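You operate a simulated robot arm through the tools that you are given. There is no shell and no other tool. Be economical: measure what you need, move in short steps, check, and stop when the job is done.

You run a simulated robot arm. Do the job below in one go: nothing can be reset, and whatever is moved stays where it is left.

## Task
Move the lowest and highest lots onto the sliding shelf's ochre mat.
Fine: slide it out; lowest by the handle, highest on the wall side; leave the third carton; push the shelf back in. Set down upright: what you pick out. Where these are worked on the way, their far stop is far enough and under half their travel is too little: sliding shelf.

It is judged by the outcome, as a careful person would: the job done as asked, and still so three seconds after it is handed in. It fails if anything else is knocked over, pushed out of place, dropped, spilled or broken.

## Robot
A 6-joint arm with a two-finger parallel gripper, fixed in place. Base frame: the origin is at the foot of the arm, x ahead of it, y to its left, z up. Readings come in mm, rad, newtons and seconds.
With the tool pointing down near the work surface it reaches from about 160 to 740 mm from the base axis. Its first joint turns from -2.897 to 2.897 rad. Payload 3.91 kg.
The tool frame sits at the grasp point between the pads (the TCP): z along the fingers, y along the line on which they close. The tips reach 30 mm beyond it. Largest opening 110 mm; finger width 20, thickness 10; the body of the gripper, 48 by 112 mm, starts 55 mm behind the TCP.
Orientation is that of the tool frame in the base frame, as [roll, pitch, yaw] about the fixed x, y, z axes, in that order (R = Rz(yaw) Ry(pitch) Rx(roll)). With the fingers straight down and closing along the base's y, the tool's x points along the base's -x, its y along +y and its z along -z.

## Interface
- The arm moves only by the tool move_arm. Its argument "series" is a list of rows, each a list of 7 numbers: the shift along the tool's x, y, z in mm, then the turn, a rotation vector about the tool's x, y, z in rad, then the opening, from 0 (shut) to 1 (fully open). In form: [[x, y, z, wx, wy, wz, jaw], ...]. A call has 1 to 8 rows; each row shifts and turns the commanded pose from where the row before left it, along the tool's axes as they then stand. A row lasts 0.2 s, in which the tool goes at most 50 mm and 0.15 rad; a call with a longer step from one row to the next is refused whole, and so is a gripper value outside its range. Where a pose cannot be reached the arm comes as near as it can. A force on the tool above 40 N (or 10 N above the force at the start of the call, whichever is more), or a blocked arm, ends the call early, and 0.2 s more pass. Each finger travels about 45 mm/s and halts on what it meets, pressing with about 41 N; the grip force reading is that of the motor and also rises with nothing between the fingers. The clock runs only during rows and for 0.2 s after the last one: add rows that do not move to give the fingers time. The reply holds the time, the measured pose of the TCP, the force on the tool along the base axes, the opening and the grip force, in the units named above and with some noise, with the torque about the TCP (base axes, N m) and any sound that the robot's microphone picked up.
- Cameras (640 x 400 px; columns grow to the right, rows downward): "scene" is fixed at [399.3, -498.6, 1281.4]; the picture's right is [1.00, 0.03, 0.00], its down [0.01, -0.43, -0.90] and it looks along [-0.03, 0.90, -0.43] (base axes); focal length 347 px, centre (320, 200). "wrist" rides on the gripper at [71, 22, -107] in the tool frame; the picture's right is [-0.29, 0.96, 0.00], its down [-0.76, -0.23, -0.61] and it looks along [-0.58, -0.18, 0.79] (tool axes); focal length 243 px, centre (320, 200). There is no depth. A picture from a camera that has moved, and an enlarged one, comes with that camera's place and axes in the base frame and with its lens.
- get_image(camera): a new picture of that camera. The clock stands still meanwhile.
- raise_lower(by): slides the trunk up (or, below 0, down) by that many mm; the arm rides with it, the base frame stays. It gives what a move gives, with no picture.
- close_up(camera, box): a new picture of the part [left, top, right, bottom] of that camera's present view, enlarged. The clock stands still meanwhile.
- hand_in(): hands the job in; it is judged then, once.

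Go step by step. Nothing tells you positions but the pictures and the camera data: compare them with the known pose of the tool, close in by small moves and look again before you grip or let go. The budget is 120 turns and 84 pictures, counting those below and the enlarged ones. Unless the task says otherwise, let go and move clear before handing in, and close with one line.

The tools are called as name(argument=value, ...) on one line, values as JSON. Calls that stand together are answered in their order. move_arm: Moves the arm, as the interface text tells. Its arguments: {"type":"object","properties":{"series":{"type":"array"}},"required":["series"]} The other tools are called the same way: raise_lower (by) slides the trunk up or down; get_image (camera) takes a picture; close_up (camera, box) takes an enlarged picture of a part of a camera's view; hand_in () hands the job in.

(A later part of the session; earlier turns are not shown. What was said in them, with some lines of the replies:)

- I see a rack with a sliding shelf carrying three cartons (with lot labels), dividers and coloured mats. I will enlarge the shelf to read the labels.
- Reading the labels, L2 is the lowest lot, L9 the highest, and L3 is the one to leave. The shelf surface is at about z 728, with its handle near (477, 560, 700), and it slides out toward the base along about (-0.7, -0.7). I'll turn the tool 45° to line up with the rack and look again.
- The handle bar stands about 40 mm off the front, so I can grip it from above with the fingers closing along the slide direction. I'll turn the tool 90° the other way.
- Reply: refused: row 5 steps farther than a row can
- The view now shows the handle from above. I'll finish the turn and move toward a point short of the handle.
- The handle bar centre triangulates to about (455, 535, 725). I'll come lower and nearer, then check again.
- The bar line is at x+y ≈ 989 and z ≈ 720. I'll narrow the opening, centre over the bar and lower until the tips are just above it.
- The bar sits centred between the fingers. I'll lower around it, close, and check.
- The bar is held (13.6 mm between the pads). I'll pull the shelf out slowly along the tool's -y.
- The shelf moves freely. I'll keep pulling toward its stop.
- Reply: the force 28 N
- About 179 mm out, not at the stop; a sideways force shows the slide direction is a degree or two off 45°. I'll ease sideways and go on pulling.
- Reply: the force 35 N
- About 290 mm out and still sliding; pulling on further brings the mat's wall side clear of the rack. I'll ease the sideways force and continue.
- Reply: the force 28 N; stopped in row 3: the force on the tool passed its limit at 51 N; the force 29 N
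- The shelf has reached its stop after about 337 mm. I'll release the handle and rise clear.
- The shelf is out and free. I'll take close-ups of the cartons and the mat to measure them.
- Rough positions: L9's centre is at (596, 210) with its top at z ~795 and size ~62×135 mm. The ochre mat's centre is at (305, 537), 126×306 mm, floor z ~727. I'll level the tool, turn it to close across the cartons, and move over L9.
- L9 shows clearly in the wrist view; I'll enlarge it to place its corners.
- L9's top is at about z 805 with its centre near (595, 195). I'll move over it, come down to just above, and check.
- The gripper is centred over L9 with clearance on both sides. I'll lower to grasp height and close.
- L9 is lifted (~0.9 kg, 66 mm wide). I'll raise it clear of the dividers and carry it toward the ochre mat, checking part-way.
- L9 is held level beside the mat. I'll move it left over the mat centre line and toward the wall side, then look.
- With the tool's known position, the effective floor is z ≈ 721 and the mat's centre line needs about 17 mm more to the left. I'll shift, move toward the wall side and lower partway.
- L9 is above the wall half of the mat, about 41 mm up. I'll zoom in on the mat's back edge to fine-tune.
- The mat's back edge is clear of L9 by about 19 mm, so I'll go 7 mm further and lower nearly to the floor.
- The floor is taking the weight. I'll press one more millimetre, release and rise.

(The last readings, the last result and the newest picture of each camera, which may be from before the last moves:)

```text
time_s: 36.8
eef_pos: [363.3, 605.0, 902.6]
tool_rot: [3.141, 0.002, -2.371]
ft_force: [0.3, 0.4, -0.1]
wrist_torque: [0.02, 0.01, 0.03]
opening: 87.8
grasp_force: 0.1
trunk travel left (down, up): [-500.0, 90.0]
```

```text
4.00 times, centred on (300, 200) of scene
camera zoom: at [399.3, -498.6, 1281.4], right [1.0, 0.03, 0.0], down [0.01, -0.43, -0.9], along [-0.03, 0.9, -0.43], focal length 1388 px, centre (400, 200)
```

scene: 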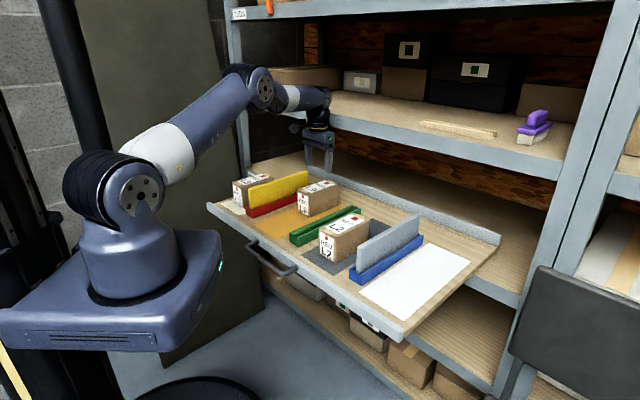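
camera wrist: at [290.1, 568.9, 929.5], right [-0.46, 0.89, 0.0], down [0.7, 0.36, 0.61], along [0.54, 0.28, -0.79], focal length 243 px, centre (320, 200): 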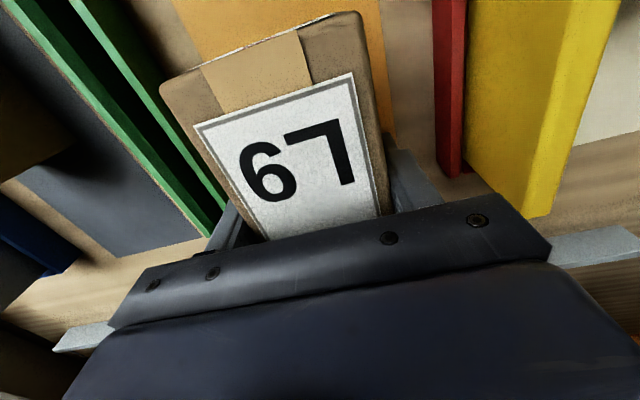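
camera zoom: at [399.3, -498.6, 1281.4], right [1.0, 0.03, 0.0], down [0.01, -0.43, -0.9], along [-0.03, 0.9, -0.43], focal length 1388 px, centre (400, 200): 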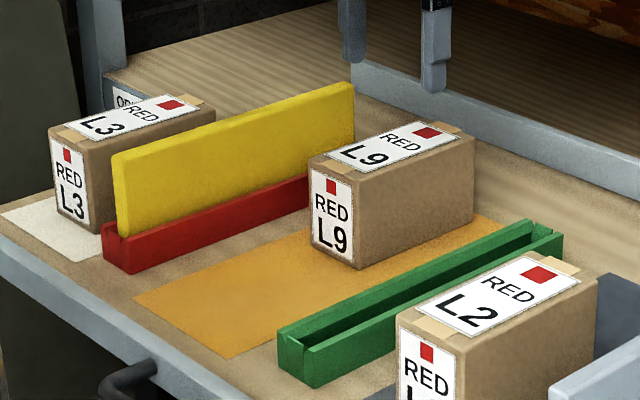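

L9 stands upright on the wall side of the mat with good margins. Next is L2, near (442, 357); I'll move over it and look.

move_arm(series=[[20, -38, 0, 0, 0, 0, 0.8], [20, -38, 0, 0, 0, 0, 0.8], [20, -38, 0, 0, 0, 0, 0.8], [20, -38, 0, 0, 0, 0, 0.8], [19, -38, 0, 0, 0, 0, 0.8], [19, -38, 0, 0, 0, 0, 0.8], [0, 0, 0, 0, 0, 0, 0.8]])

get_image(camera="wrist")

close_up(camera="scene", box=[300, 190, 412, 260])

```text
time_s: 38.4
eef_pos: [437.9, 359.2, 903.0]
tool_rot: [-3.141, 0.002, -2.37]
ft_force: [-0.1, 0.0, -0.4]
wrist_torque: [0.01, -0.01, 0.01]
opening: 88.3
grasp_force: 0.1
trunk travel left (down, up): [-500.0, 90.0]
```

```text
42 pictures are left
camera wrist: at [371.6, 325.0, 1009.7], right [-0.46, 0.89, 0.0], down [0.7, 0.36, 0.61], along [0.54, 0.28, -0.79], focal length 243 px, centre (320, 200)
```

wrist: 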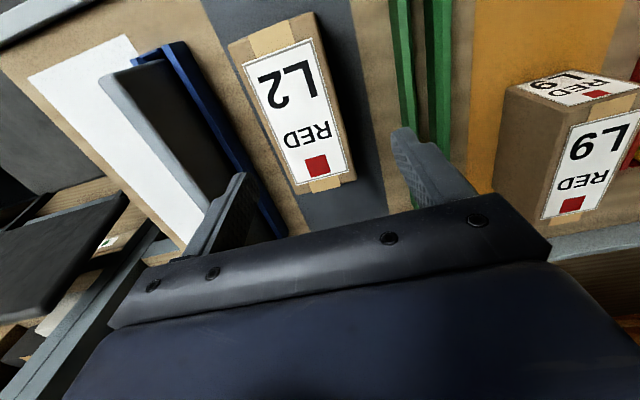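

```text
5.71 times, centred on (356, 225) of scene
camera zoom: at [399.3, -498.6, 1281.4], right [1.0, 0.03, 0.0], down [0.01, -0.43, -0.9], along [-0.03, 0.9, -0.43], focal length 1984 px, centre (114, 57)
```

zoom: 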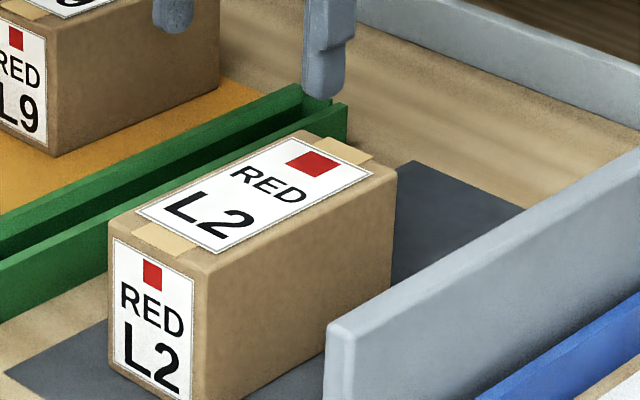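

L2's centre is at about (448, 350) and it is aligned with the tool. I'll shift, lower to just above it and check.

move_arm(series=[[-2, -15, 0, 0, 0, 0, 0.8], [0, 0, 25, 0, 0, 0, 0.8], [0, 0, 15, 0, 0, 0, 0.8], [0, 0, 0, 0, 0, 0, 0.8]])

get_image(camera="wrist")

```text
time_s: 39.4
eef_pos: [448.1, 352.3, 863.6]
tool_rot: [3.141, 0.002, -2.37]
ft_force: [-0.3, -0.2, 1.1]
wrist_torque: [0.0, 0.03, -0.02]
opening: 87.9
grasp_force: 0.0
trunk travel left (down, up): [-500.0, 90.0]
```

```text
40 pictures are left
camera wrist: at [381.6, 317.3, 970.4], right [-0.46, 0.89, 0.0], down [0.7, 0.36, 0.61], along [0.54, 0.28, -0.79], focal length 243 px, centre (320, 200)
```

wrist: 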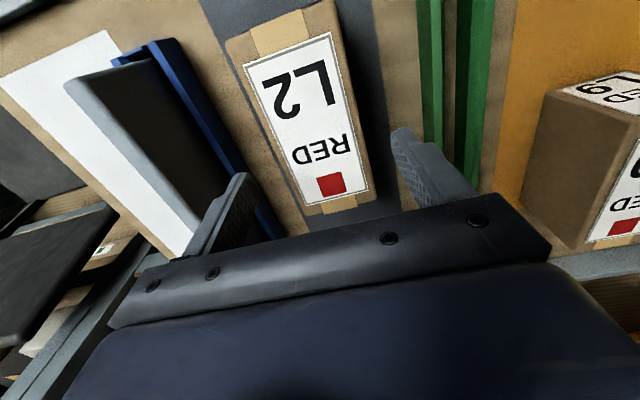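

Centred over L2. I'll lower, grip and lift slightly.

move_arm(series=[[0, 0, 25, 0, 0, 0, 0.8], [0, 0, 25, 0, 0, 0, 0.8], [0, 0, 20, 0, 0, 0, 0.8], [0, 0, 13, 0, 0, 0, 0.8], [0, 0, 0, 0, 0, 0, 0.6], [0, 0, 0, 0, 0, 0, 0.5], [0, 0, 0, 0, 0, 0, 0.4], [0, 0, 0, 0, 0, 0, 0.4]])

move_arm(series=[[0, 0, 0, 0, 0, 0, 0.4], [0, 0, -5, 0, 0, 0, 0.4], [0, 0, -10, 0, 0, 0, 0.4], [0, 0, -15, 0, 0, 0, 0.4]])

close_up(camera="scene", box=[300, 190, 412, 260])

```text
time_s: 41.1
eef_pos: [448.3, 353.7, 781.4]
tool_rot: [3.14, 0.0, -2.371]
ft_force: [3.3, -1.7, -0.4]
wrist_torque: [0.06, -0.41, -0.14]
opening: 65.7
grasp_force: 40.9
trunk travel left (down, up): [-500.0, 90.0]
```

```text
time_s: 42.1
eef_pos: [447.9, 351.2, 809.6]
tool_rot: [-3.141, 0.001, -2.369]
ft_force: [0.0, -0.2, -7.1]
wrist_torque: [0.01, -0.04, 0.02]
opening: 66.0
grasp_force: 41.2
trunk travel left (down, up): [-500.0, 90.0]
```

```text
5.71 times, centred on (356, 225) of scene
camera zoom: at [399.3, -498.6, 1281.4], right [1.0, 0.03, 0.0], down [0.01, -0.43, -0.9], along [-0.03, 0.9, -0.43], focal length 1984 px, centre (114, 57)
```

zoom: 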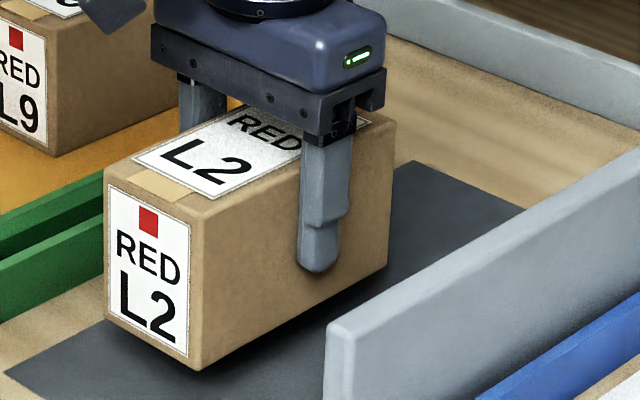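

L2 is held. I'll lift it clear and carry it over the handle-side half of the mat.

move_arm(series=[[0, 0, -30, 0, 0, 0, 0.4], [0, 0, -30, 0, 0, 0, 0.4], [0, 0, -30, 0, 0, 0, 0.4], [5.2, 34.5, 0, 0, 0, 0, 0.4], [5.2, 34.5, 0, 0, 0, 0, 0.4], [5.2, 34.5, 0, 0, 0, 0, 0.4], [5.2, 34.5, 0, 0, 0, 0, 0.4], [5.2, 34.5, 0, 0, 0, 0, 0.4]])

move_arm(series=[[5.2, 34.5, 0, 0, 0, 0, 0.4], [5.2, 34.5, 0, 0, 0, 0, 0.4], [0, 0, 20, 0, 0, 0, 0.4], [0, 0, 20, 0, 0, 0, 0.4], [0, 0, 20, 0, 0, 0, 0.4], [0, 0, 0, 0, 0, 0, 0.4]])

close_up(camera="scene", box=[240, 160, 352, 230])

get_image(camera="wrist")

```text
time_s: 44.0
eef_pos: [308.9, 455.3, 900.0]
tool_rot: [3.14, 0.001, -2.37]
ft_force: [0.3, -1.0, -8.3]
wrist_torque: [0.06, -0.07, -0.01]
opening: 66.1
grasp_force: 41.3
trunk travel left (down, up): [-500.0, 90.0]
```

```text
time_s: 45.4
eef_pos: [254.3, 501.4, 840.7]
tool_rot: [3.141, 0.002, -2.37]
ft_force: [0.9, 0.3, -7.6]
wrist_torque: [0.04, -0.04, -0.03]
opening: 66.0
grasp_force: 41.1
trunk travel left (down, up): [-500.0, 90.0]
```

```text
5.71 times, centred on (296, 195) of scene
camera zoom: at [399.3, -498.6, 1281.4], right [1.0, 0.03, 0.0], down [0.01, -0.43, -0.9], along [-0.03, 0.9, -0.43], focal length 1984 px, centre (457, 229)
```

zoom: 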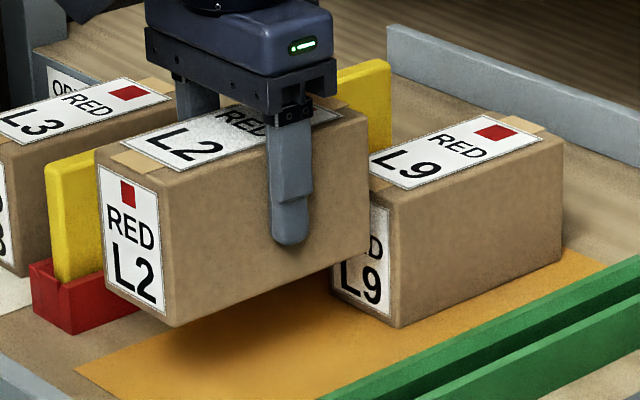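

```text
37 pictures are left
camera wrist: at [187.4, 466.3, 948.1], right [-0.46, 0.89, 0.0], down [0.7, 0.36, 0.61], along [0.54, 0.28, -0.79], focal length 243 px, centre (320, 200)
```

wrist: 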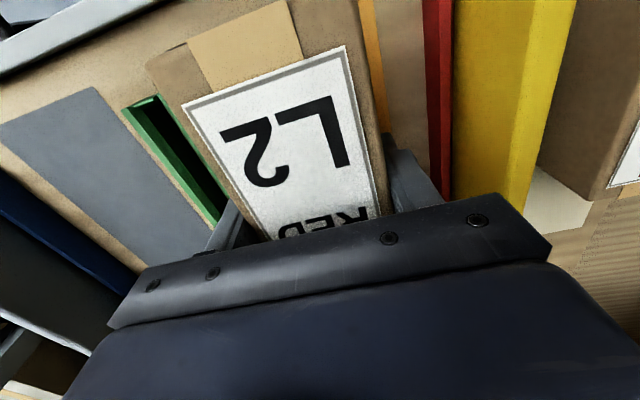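

L2 is aligned with L9 but sits a little close to the mat's handle edge. I'll move it 7 mm toward L9 and lower it near the floor.

move_arm(series=[[-7, 0, 0, 0, 0, 0, 0.4], [0, 0, 20, 0, 0, 0, 0.4], [0, 0, 20, 0, 0, 0, 0.4], [0, 0, 15, 0, 0, 0, 0.4], [0, 0, 0, 0, 0, 0, 0.4]])

close_up(camera="scene", box=[240, 160, 352, 230])

```text
time_s: 46.5
eef_pos: [258.2, 504.1, 787.0]
tool_rot: [-3.141, 0.001, -2.37]
ft_force: [0.3, 0.7, -7.3]
wrist_torque: [0.01, -0.03, 0.02]
opening: 65.8
grasp_force: 41.0
trunk travel left (down, up): [-500.0, 90.0]
```

```text
5.71 times, centred on (296, 195) of scene
camera zoom: at [399.3, -498.6, 1281.4], right [1.0, 0.03, 0.0], down [0.01, -0.43, -0.9], along [-0.03, 0.9, -0.43], focal length 1984 px, centre (457, 229)
```

zoom: 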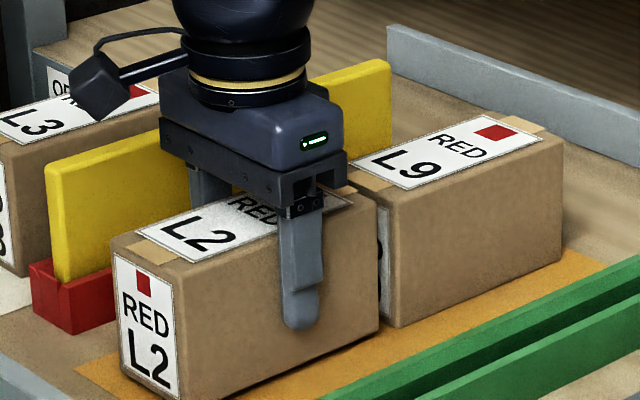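

move_arm(series=[[0, 0, 3, 0, 0, 0, 0.4], [0, 0, 2, 0, 0, 0, 0.4], [0, 0, 2, 0, 0, 0, 0.4], [0, 0, 0, 0, 0, 0, 0.4]])

close_up(camera="scene", box=[220, 160, 380, 260])

```text
time_s: 47.5
eef_pos: [259.3, 504.4, 781.0]
tool_rot: [3.14, 0.006, -2.368]
ft_force: [1.2, -3.9, 20.8]
wrist_torque: [-1.31, 0.28, 0.72]
opening: 65.8
grasp_force: 40.9
trunk travel left (down, up): [-500.0, 90.0]
```

```text
4.00 times, centred on (300, 210) of scene
camera zoom: at [399.3, -498.6, 1281.4], right [1.0, 0.03, 0.0], down [0.01, -0.43, -0.9], along [-0.03, 0.9, -0.43], focal length 1388 px, centre (400, 160)
```

zoom: 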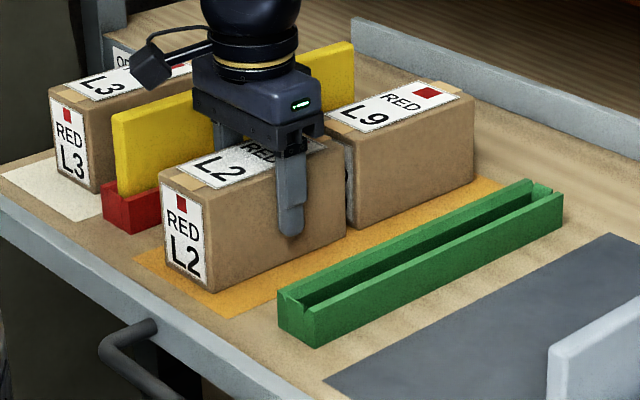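

L2 is on the mat and pressing the floor. I'll ease up 1 mm, release and rise.

move_arm(series=[[0, 0, -1, 0, 0, 0, 0.4], [0, 0, 0, 0, 0, 0, 0.65], [0, 0, 0, 0, 0, 0, 0.8], [0, 0, 0, 0, 0, 0, 0.8], [0, 0, -15, 0, 0, 0, 0.8], [0, 0, -35, 0, 0, 0, 0.8], [0, 0, -45, 0, 0, 0, 0.8], [0, 0, -45, 0, 0, 0, 0.8]])

close_up(camera="scene", box=[220, 160, 380, 260])

```text
time_s: 49.4
eef_pos: [257.3, 505.3, 919.6]
tool_rot: [-3.141, 0.0, -2.368]
ft_force: [-0.3, 0.3, -0.8]
wrist_torque: [0.0, 0.01, 0.01]
opening: 88.1
grasp_force: 0.1
trunk travel left (down, up): [-500.0, 90.0]
```

```text
4.00 times, centred on (300, 210) of scene
camera zoom: at [399.3, -498.6, 1281.4], right [1.0, 0.03, 0.0], down [0.01, -0.43, -0.9], along [-0.03, 0.9, -0.43], focal length 1388 px, centre (400, 160)
```

zoom: 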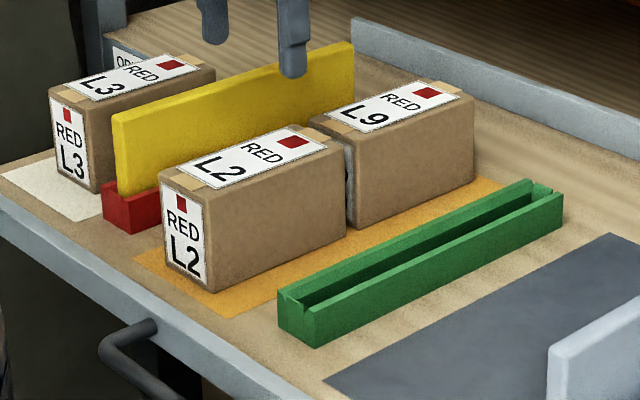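

Both cartons stand upright on the mat, L2 by the handle and L9 on the wall side. Now I'll turn the tool to grip the handle again.

move_arm(series=[[0, 0, 0, 0, 0, 0.1303, 0.5], [0, 0, 0, 0, 0, 0.1303, 0.32], [0, 0, 0, 0, 0, 0.1303, 0.32], [0, 0, 0, 0, 0, 0.1303, 0.32], [0, 0, 0, 0, 0, 0.1303, 0.32], [0, 0, 0, 0, 0, 0.1303, 0.32], [0, 0, 0, 0, 0, 0.1303, 0.32], [0, 0, 0, 0, 0, 0.1303, 0.32]])

move_arm(series=[[0, 0, 0, 0, 0, 0.1303, 0.32], [0, 0, 0, 0, 0, 0.1303, 0.32], [0, 0, 0, 0, 0, 0.1303, 0.32], [0, 0, 0, 0, 0, 0.1303, 0.32], [-24, -36, 0, 0, 0, 0, 0.32], [-24, -36, 0, 0, 0, 0, 0.32], [-24, -36, 0, 0, 0, 0, 0.32], [-24, -36, 0, 0, 0, 0, 0.32]])

```text
time_s: 51.1
eef_pos: [258.6, 503.8, 919.4]
tool_rot: [3.14, 0.002, 2.872]
ft_force: [0.8, 0.0, -0.6]
wrist_torque: [-0.02, 0.0, -0.03]
opening: 35.0
grasp_force: 0.0
trunk travel left (down, up): [-500.0, 90.0]
```

```text
time_s: 53.0
eef_pos: [221.8, 334.3, 919.4]
tool_rot: [3.14, 0.0, 2.35]
ft_force: [-0.4, -0.2, 0.0]
wrist_torque: [-0.04, -0.01, -0.02]
opening: 35.1
grasp_force: 0.2
trunk travel left (down, up): [-500.0, 90.0]
```

move_arm(series=[[-12, -18, 0, 0, 0, 0, 0.32], [-11, -17, 0, 0, 0, 0, 0.32], [0, 0, 40, 0, 0, 0, 0.32], [0, 0, 40, 0, 0, 0, 0.32], [0, 0, 40, 0, 0, 0, 0.32], [0, 0, 25, 0, 0, 0, 0.32], [0, 0, 5, 0, 0, 0, 0.32]])

get_image(camera="wrist")

close_up(camera="scene", box=[210, 200, 322, 270])

```text
time_s: 54.5
eef_pos: [214.6, 294.5, 768.1]
tool_rot: [3.141, 0.001, 2.35]
ft_force: [0.1, -0.3, 0.2]
wrist_torque: [-0.01, -0.02, 0.05]
opening: 35.5
grasp_force: 0.1
trunk travel left (down, up): [-500.0, 90.0]
```

```text
33 pictures are left
camera wrist: at [179.4, 360.3, 876.0], right [0.89, 0.47, 0.0], down [0.37, -0.7, 0.61], along [0.28, -0.54, -0.79], focal length 243 px, centre (320, 200)
```

wrist: 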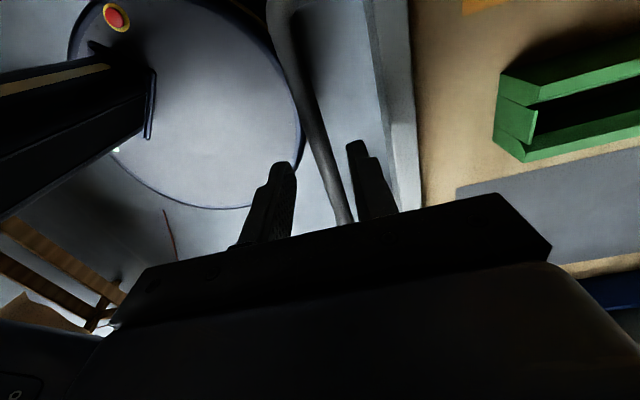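

```text
5.71 times, centred on (266, 235) of scene
camera zoom: at [399.3, -498.6, 1281.4], right [1.0, 0.03, 0.0], down [0.01, -0.43, -0.9], along [-0.03, 0.9, -0.43], focal length 1984 px, centre (629, 0)
```

zoom: 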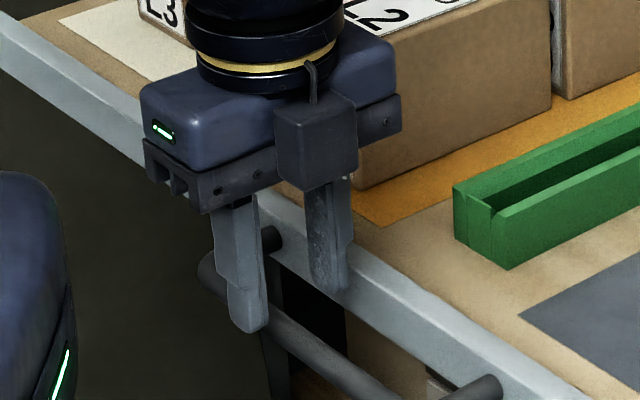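

The bar is centred again and the gripper body stays clear of L2. I'll lower and grip.

move_arm(series=[[0, 0, 20, 0, 0, 0, 0.32], [0, 0, 20, 0, 0, 0, 0.32], [0, 0, 5, 0, 0, 0, 0.32], [0, 0, 0, 0, 0, 0, 0], [0, 0, 0, 0, 0, 0, 0], [0, 0, 0, 0, 0, 0, 0]])

```text
time_s: 56.0
eef_pos: [215.1, 296.4, 724.2]
tool_rot: [3.137, -0.002, 2.353]
ft_force: [11.6, 8.7, -0.8]
wrist_torque: [0.28, 0.18, 0.85]
opening: 14.0
grasp_force: 45.1
trunk travel left (down, up): [-500.0, 90.0]
```

Handle gripped. I'll push the shelf in gently.

move_arm(series=[[0, 5, 0, 0, 0, 0, 0], [0, 10, 0, 0, 0, 0, 0], [0, 14, 0, 0, 0, 0, 0], [0, 14, 0, 0, 0, 0, 0], [0, 14, 0, 0, 0, 0, 0]])

```text
time_s: 57.4
eef_pos: [254.7, 334.9, 723.5]
tool_rot: [3.138, 0.001, 2.355]
ft_force: [-12.1, 12.9, -19.7]
wrist_torque: [0.48, 0.4, 1.05]
opening: 13.8
grasp_force: 45.1
trunk travel left (down, up): [-500.0, 90.0]
stopped in row 5: the force on the tool passed its limit at 40 N (the readings are from after the stop); the commanded pose is now the measured one
```

A sideways and vertical load stopped the push; I'll ease those (slight yaw, +1 mm left, 1 mm down) and go on.

move_arm(series=[[1.2, 0, 1, 0, 0, -0.011, 0], [0, 0, 0, 0, 0, 0, 0]])

```text
time_s: 58.0
eef_pos: [254.1, 334.5, 723.7]
tool_rot: [3.137, 0.0, 2.361]
ft_force: [-5.8, 9.2, -0.6]
wrist_torque: [-0.25, -0.21, 0.31]
opening: 13.6
grasp_force: 45.2
trunk travel left (down, up): [-500.0, 90.0]
```

move_arm(series=[[0.5, 5, 0, 0, 0, 0, 0], [0, 12, 0, 0, 0, 0, 0], [0, 14, 0, 0, 0, 0, 0], [0, 14, 0, 0, 0, 0, 0], [0, 14, 0, 0, 0, 0, 0]])

```text
time_s: 59.1
eef_pos: [297.9, 378.5, 723.7]
tool_rot: [3.135, 0.0, 2.36]
ft_force: [7.4, -3.0, -1.6]
wrist_torque: [-0.2, -0.49, 0.52]
opening: 13.8
grasp_force: 45.3
trunk travel left (down, up): [-500.0, 90.0]
```

move_arm(series=[[0, 14, 0, 0, 0, 0, 0], [0, 14, 0, 0, 0, 0, 0], [0, 14, 0, 0, 0, 0, 0], [0, 14, 0, 0, 0, 0, 0]])

get_image(camera="scene")

```text
time_s: 60.1
eef_pos: [336.2, 416.5, 723.5]
tool_rot: [3.135, -0.002, 2.359]
ft_force: [4.9, -0.8, -1.3]
wrist_torque: [-0.16, -0.29, 0.35]
opening: 13.6
grasp_force: 45.4
trunk travel left (down, up): [-500.0, 90.0]
```

```text
31 pictures are left
```

scene: 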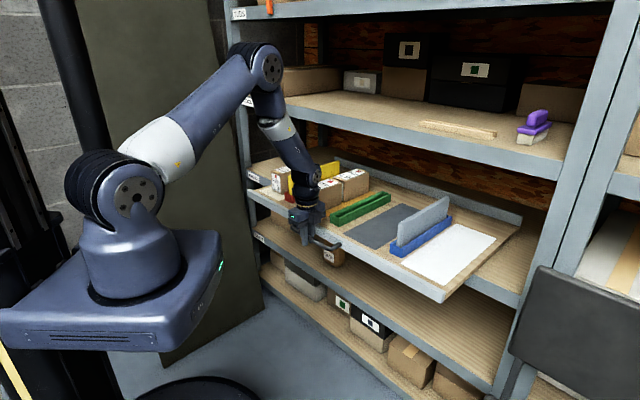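

The shelf slides in smoothly with the cartons steady. I'll continue.

move_arm(series=[[0, 14, 0, 0, 0, 0, 0], [0, 14, 0, 0, 0, 0, 0], [0, 14, 0, 0, 0, 0, 0], [0, 14, 0, 0, 0, 0, 0], [0, 14, 0, 0, 0, 0, 0]])

move_arm(series=[[0, 14, 0, 0, 0, 0, 0], [0, 14, 0, 0, 0, 0, 0], [0, 14, 0, 0, 0, 0, 0]])

```text
time_s: 61.4
eef_pos: [385.7, 465.4, 724.2]
tool_rot: [3.138, -0.001, 2.359]
ft_force: [4.0, -0.3, -16.7]
wrist_torque: [-0.02, -0.26, 0.39]
opening: 13.7
grasp_force: 45.1
trunk travel left (down, up): [-500.0, 90.0]
```

```text
time_s: 62.1
eef_pos: [415.4, 496.4, 724.1]
tool_rot: [3.139, -0.001, 2.36]
ft_force: [6.5, -4.1, -21.2]
wrist_torque: [-0.19, -0.41, 0.43]
opening: 13.9
grasp_force: 45.3
trunk travel left (down, up): [-500.0, 90.0]
```

move_arm(series=[[0, 8, 1, 0, 0, 0, 0], [0, 12, 0, 0, 0, 0, 0], [0, 12, 0, 0, 0, 0, 0], [0, 8, 0, 0, 0, 0, 0], [0, 5, 0, 0, 0, 0, 0]])

get_image(camera="scene")

```text
time_s: 63.4
eef_pos: [446.5, 526.7, 723.7]
tool_rot: [3.139, -0.001, 2.36]
ft_force: [4.9, -4.4, -11.7]
wrist_torque: [-0.23, -0.23, 0.41]
opening: 13.7
grasp_force: 44.9
trunk travel left (down, up): [-500.0, 90.0]
```

```text
30 pictures are left
```

scene: 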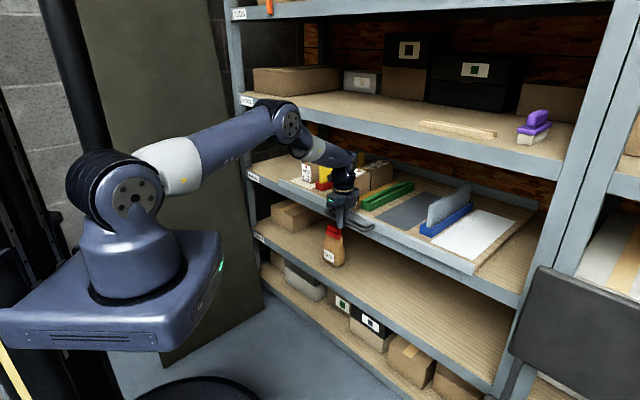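

A few more millimetres remain to the closed position; I'll go gently until the stop is felt.

move_arm(series=[[0, 4, 0, 0, 0, 0, 0], [0, 4, 0, 0, 0, 0, 0], [0, 4, 0, 0, 0, 0, 0], [0, 3, 0, 0, 0, 0, 0], [0, 3, 0, 0, 0, 0, 0], [0, 3, 0, 0, 0, 0, 0]])

get_image(camera="scene")

```text
time_s: 64.7
eef_pos: [455.6, 537.1, 723.5]
tool_rot: [-3.13, 0.003, 2.36]
ft_force: [-8.3, -17.3, 14.3]
wrist_torque: [0.33, 0.34, 0.36]
opening: 13.8
grasp_force: 44.8
trunk travel left (down, up): [-500.0, 90.0]
stopped in row 6: the force on the tool passed its limit at 44 N (the readings are from after the stop); the commanded pose is now the measured one
```

```text
29 pictures are left
```

scene: 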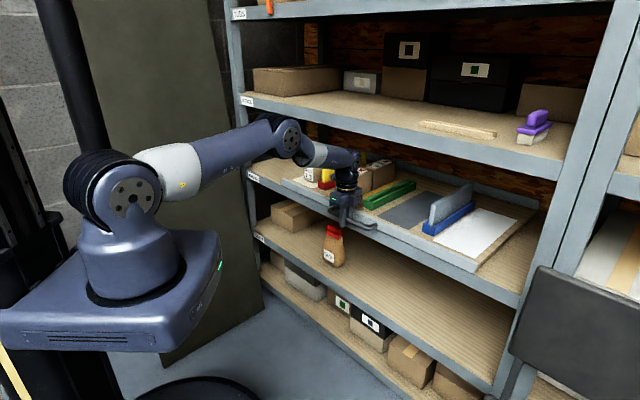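

The shelf met its closed stop at the starting handle position. I'll release, rise off the bar, back away and check.

move_arm(series=[[0, 0, 0, 0, 0, 0, 0.32], [0, 0, 0, 0, 0, 0, 0.32], [0, 0, 0, 0, 0, 0, 0.32], [0, 0, -15, 0, 0, 0, 0.32], [0, 0, -30, 0, 0, 0, 0.32], [0, -35, -20, 0, 0, 0, 0.32], [0, -45, 0, 0, 0, 0, 0.32], [0, -45, 0, 0, 0, 0, 0.32]])

move_arm(series=[[40, -20, 0, 0, 0, 0, 0.32], [40, -20, 0, 0, 0, 0, 0.32], [40, -20, 0, 0, 0, 0, 0.32], [0, 0, 0, 0, 0, 0, 0.32]])

get_image(camera="scene")

close_up(camera="scene", box=[260, 140, 420, 240])

```text
time_s: 66.5
eef_pos: [371.2, 448.6, 788.5]
tool_rot: [-3.135, 0.0, 2.359]
ft_force: [-0.1, 0.5, -0.6]
wrist_torque: [-0.03, -0.01, 0.01]
opening: 35.2
grasp_force: 0.2
trunk travel left (down, up): [-500.0, 90.0]
```

```text
time_s: 67.5
eef_pos: [243.2, 491.0, 788.7]
tool_rot: [-3.131, 0.0, 2.36]
ft_force: [0.1, 1.0, 0.3]
wrist_torque: [0.0, 0.0, 0.01]
opening: 35.2
grasp_force: 0.0
trunk travel left (down, up): [-500.0, 90.0]
```

```text
28 pictures are left
```

scene: 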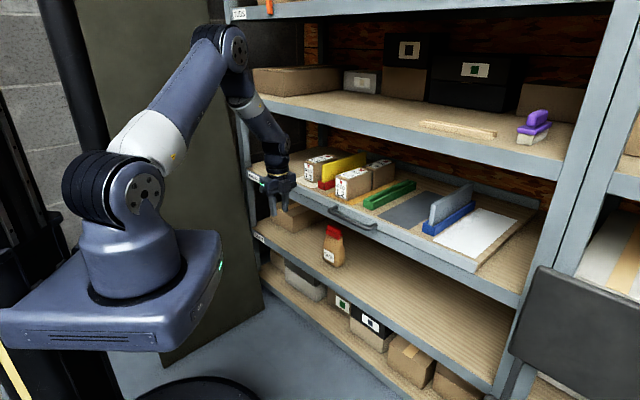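

```text
4.00 times, centred on (340, 190) of scene
camera zoom: at [399.3, -498.6, 1281.4], right [1.0, 0.03, 0.0], down [0.01, -0.43, -0.9], along [-0.03, 0.9, -0.43], focal length 1388 px, centre (240, 240)
```

zoom: 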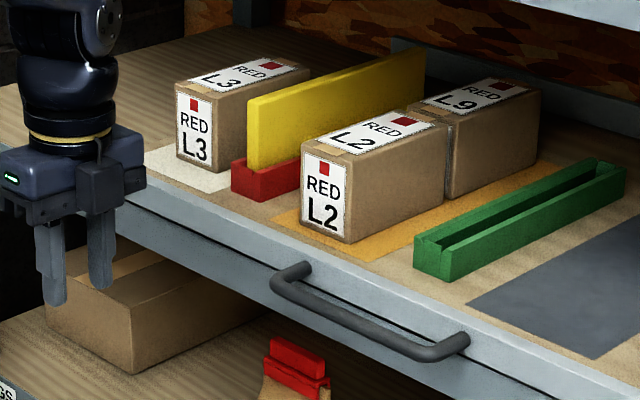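

The shelf is fully back in, with its handle where it began. L2 and L9 are upright on the ochre mat, L3 is untouched, and the arm is clear.

hand_in()

```text
The job is handed in.
```

The job is handed in: L2 (lowest) stands by the handle and L9 (highest) on the wall side of the ochre mat, L3 was left in place, and the shelf is pushed back in.
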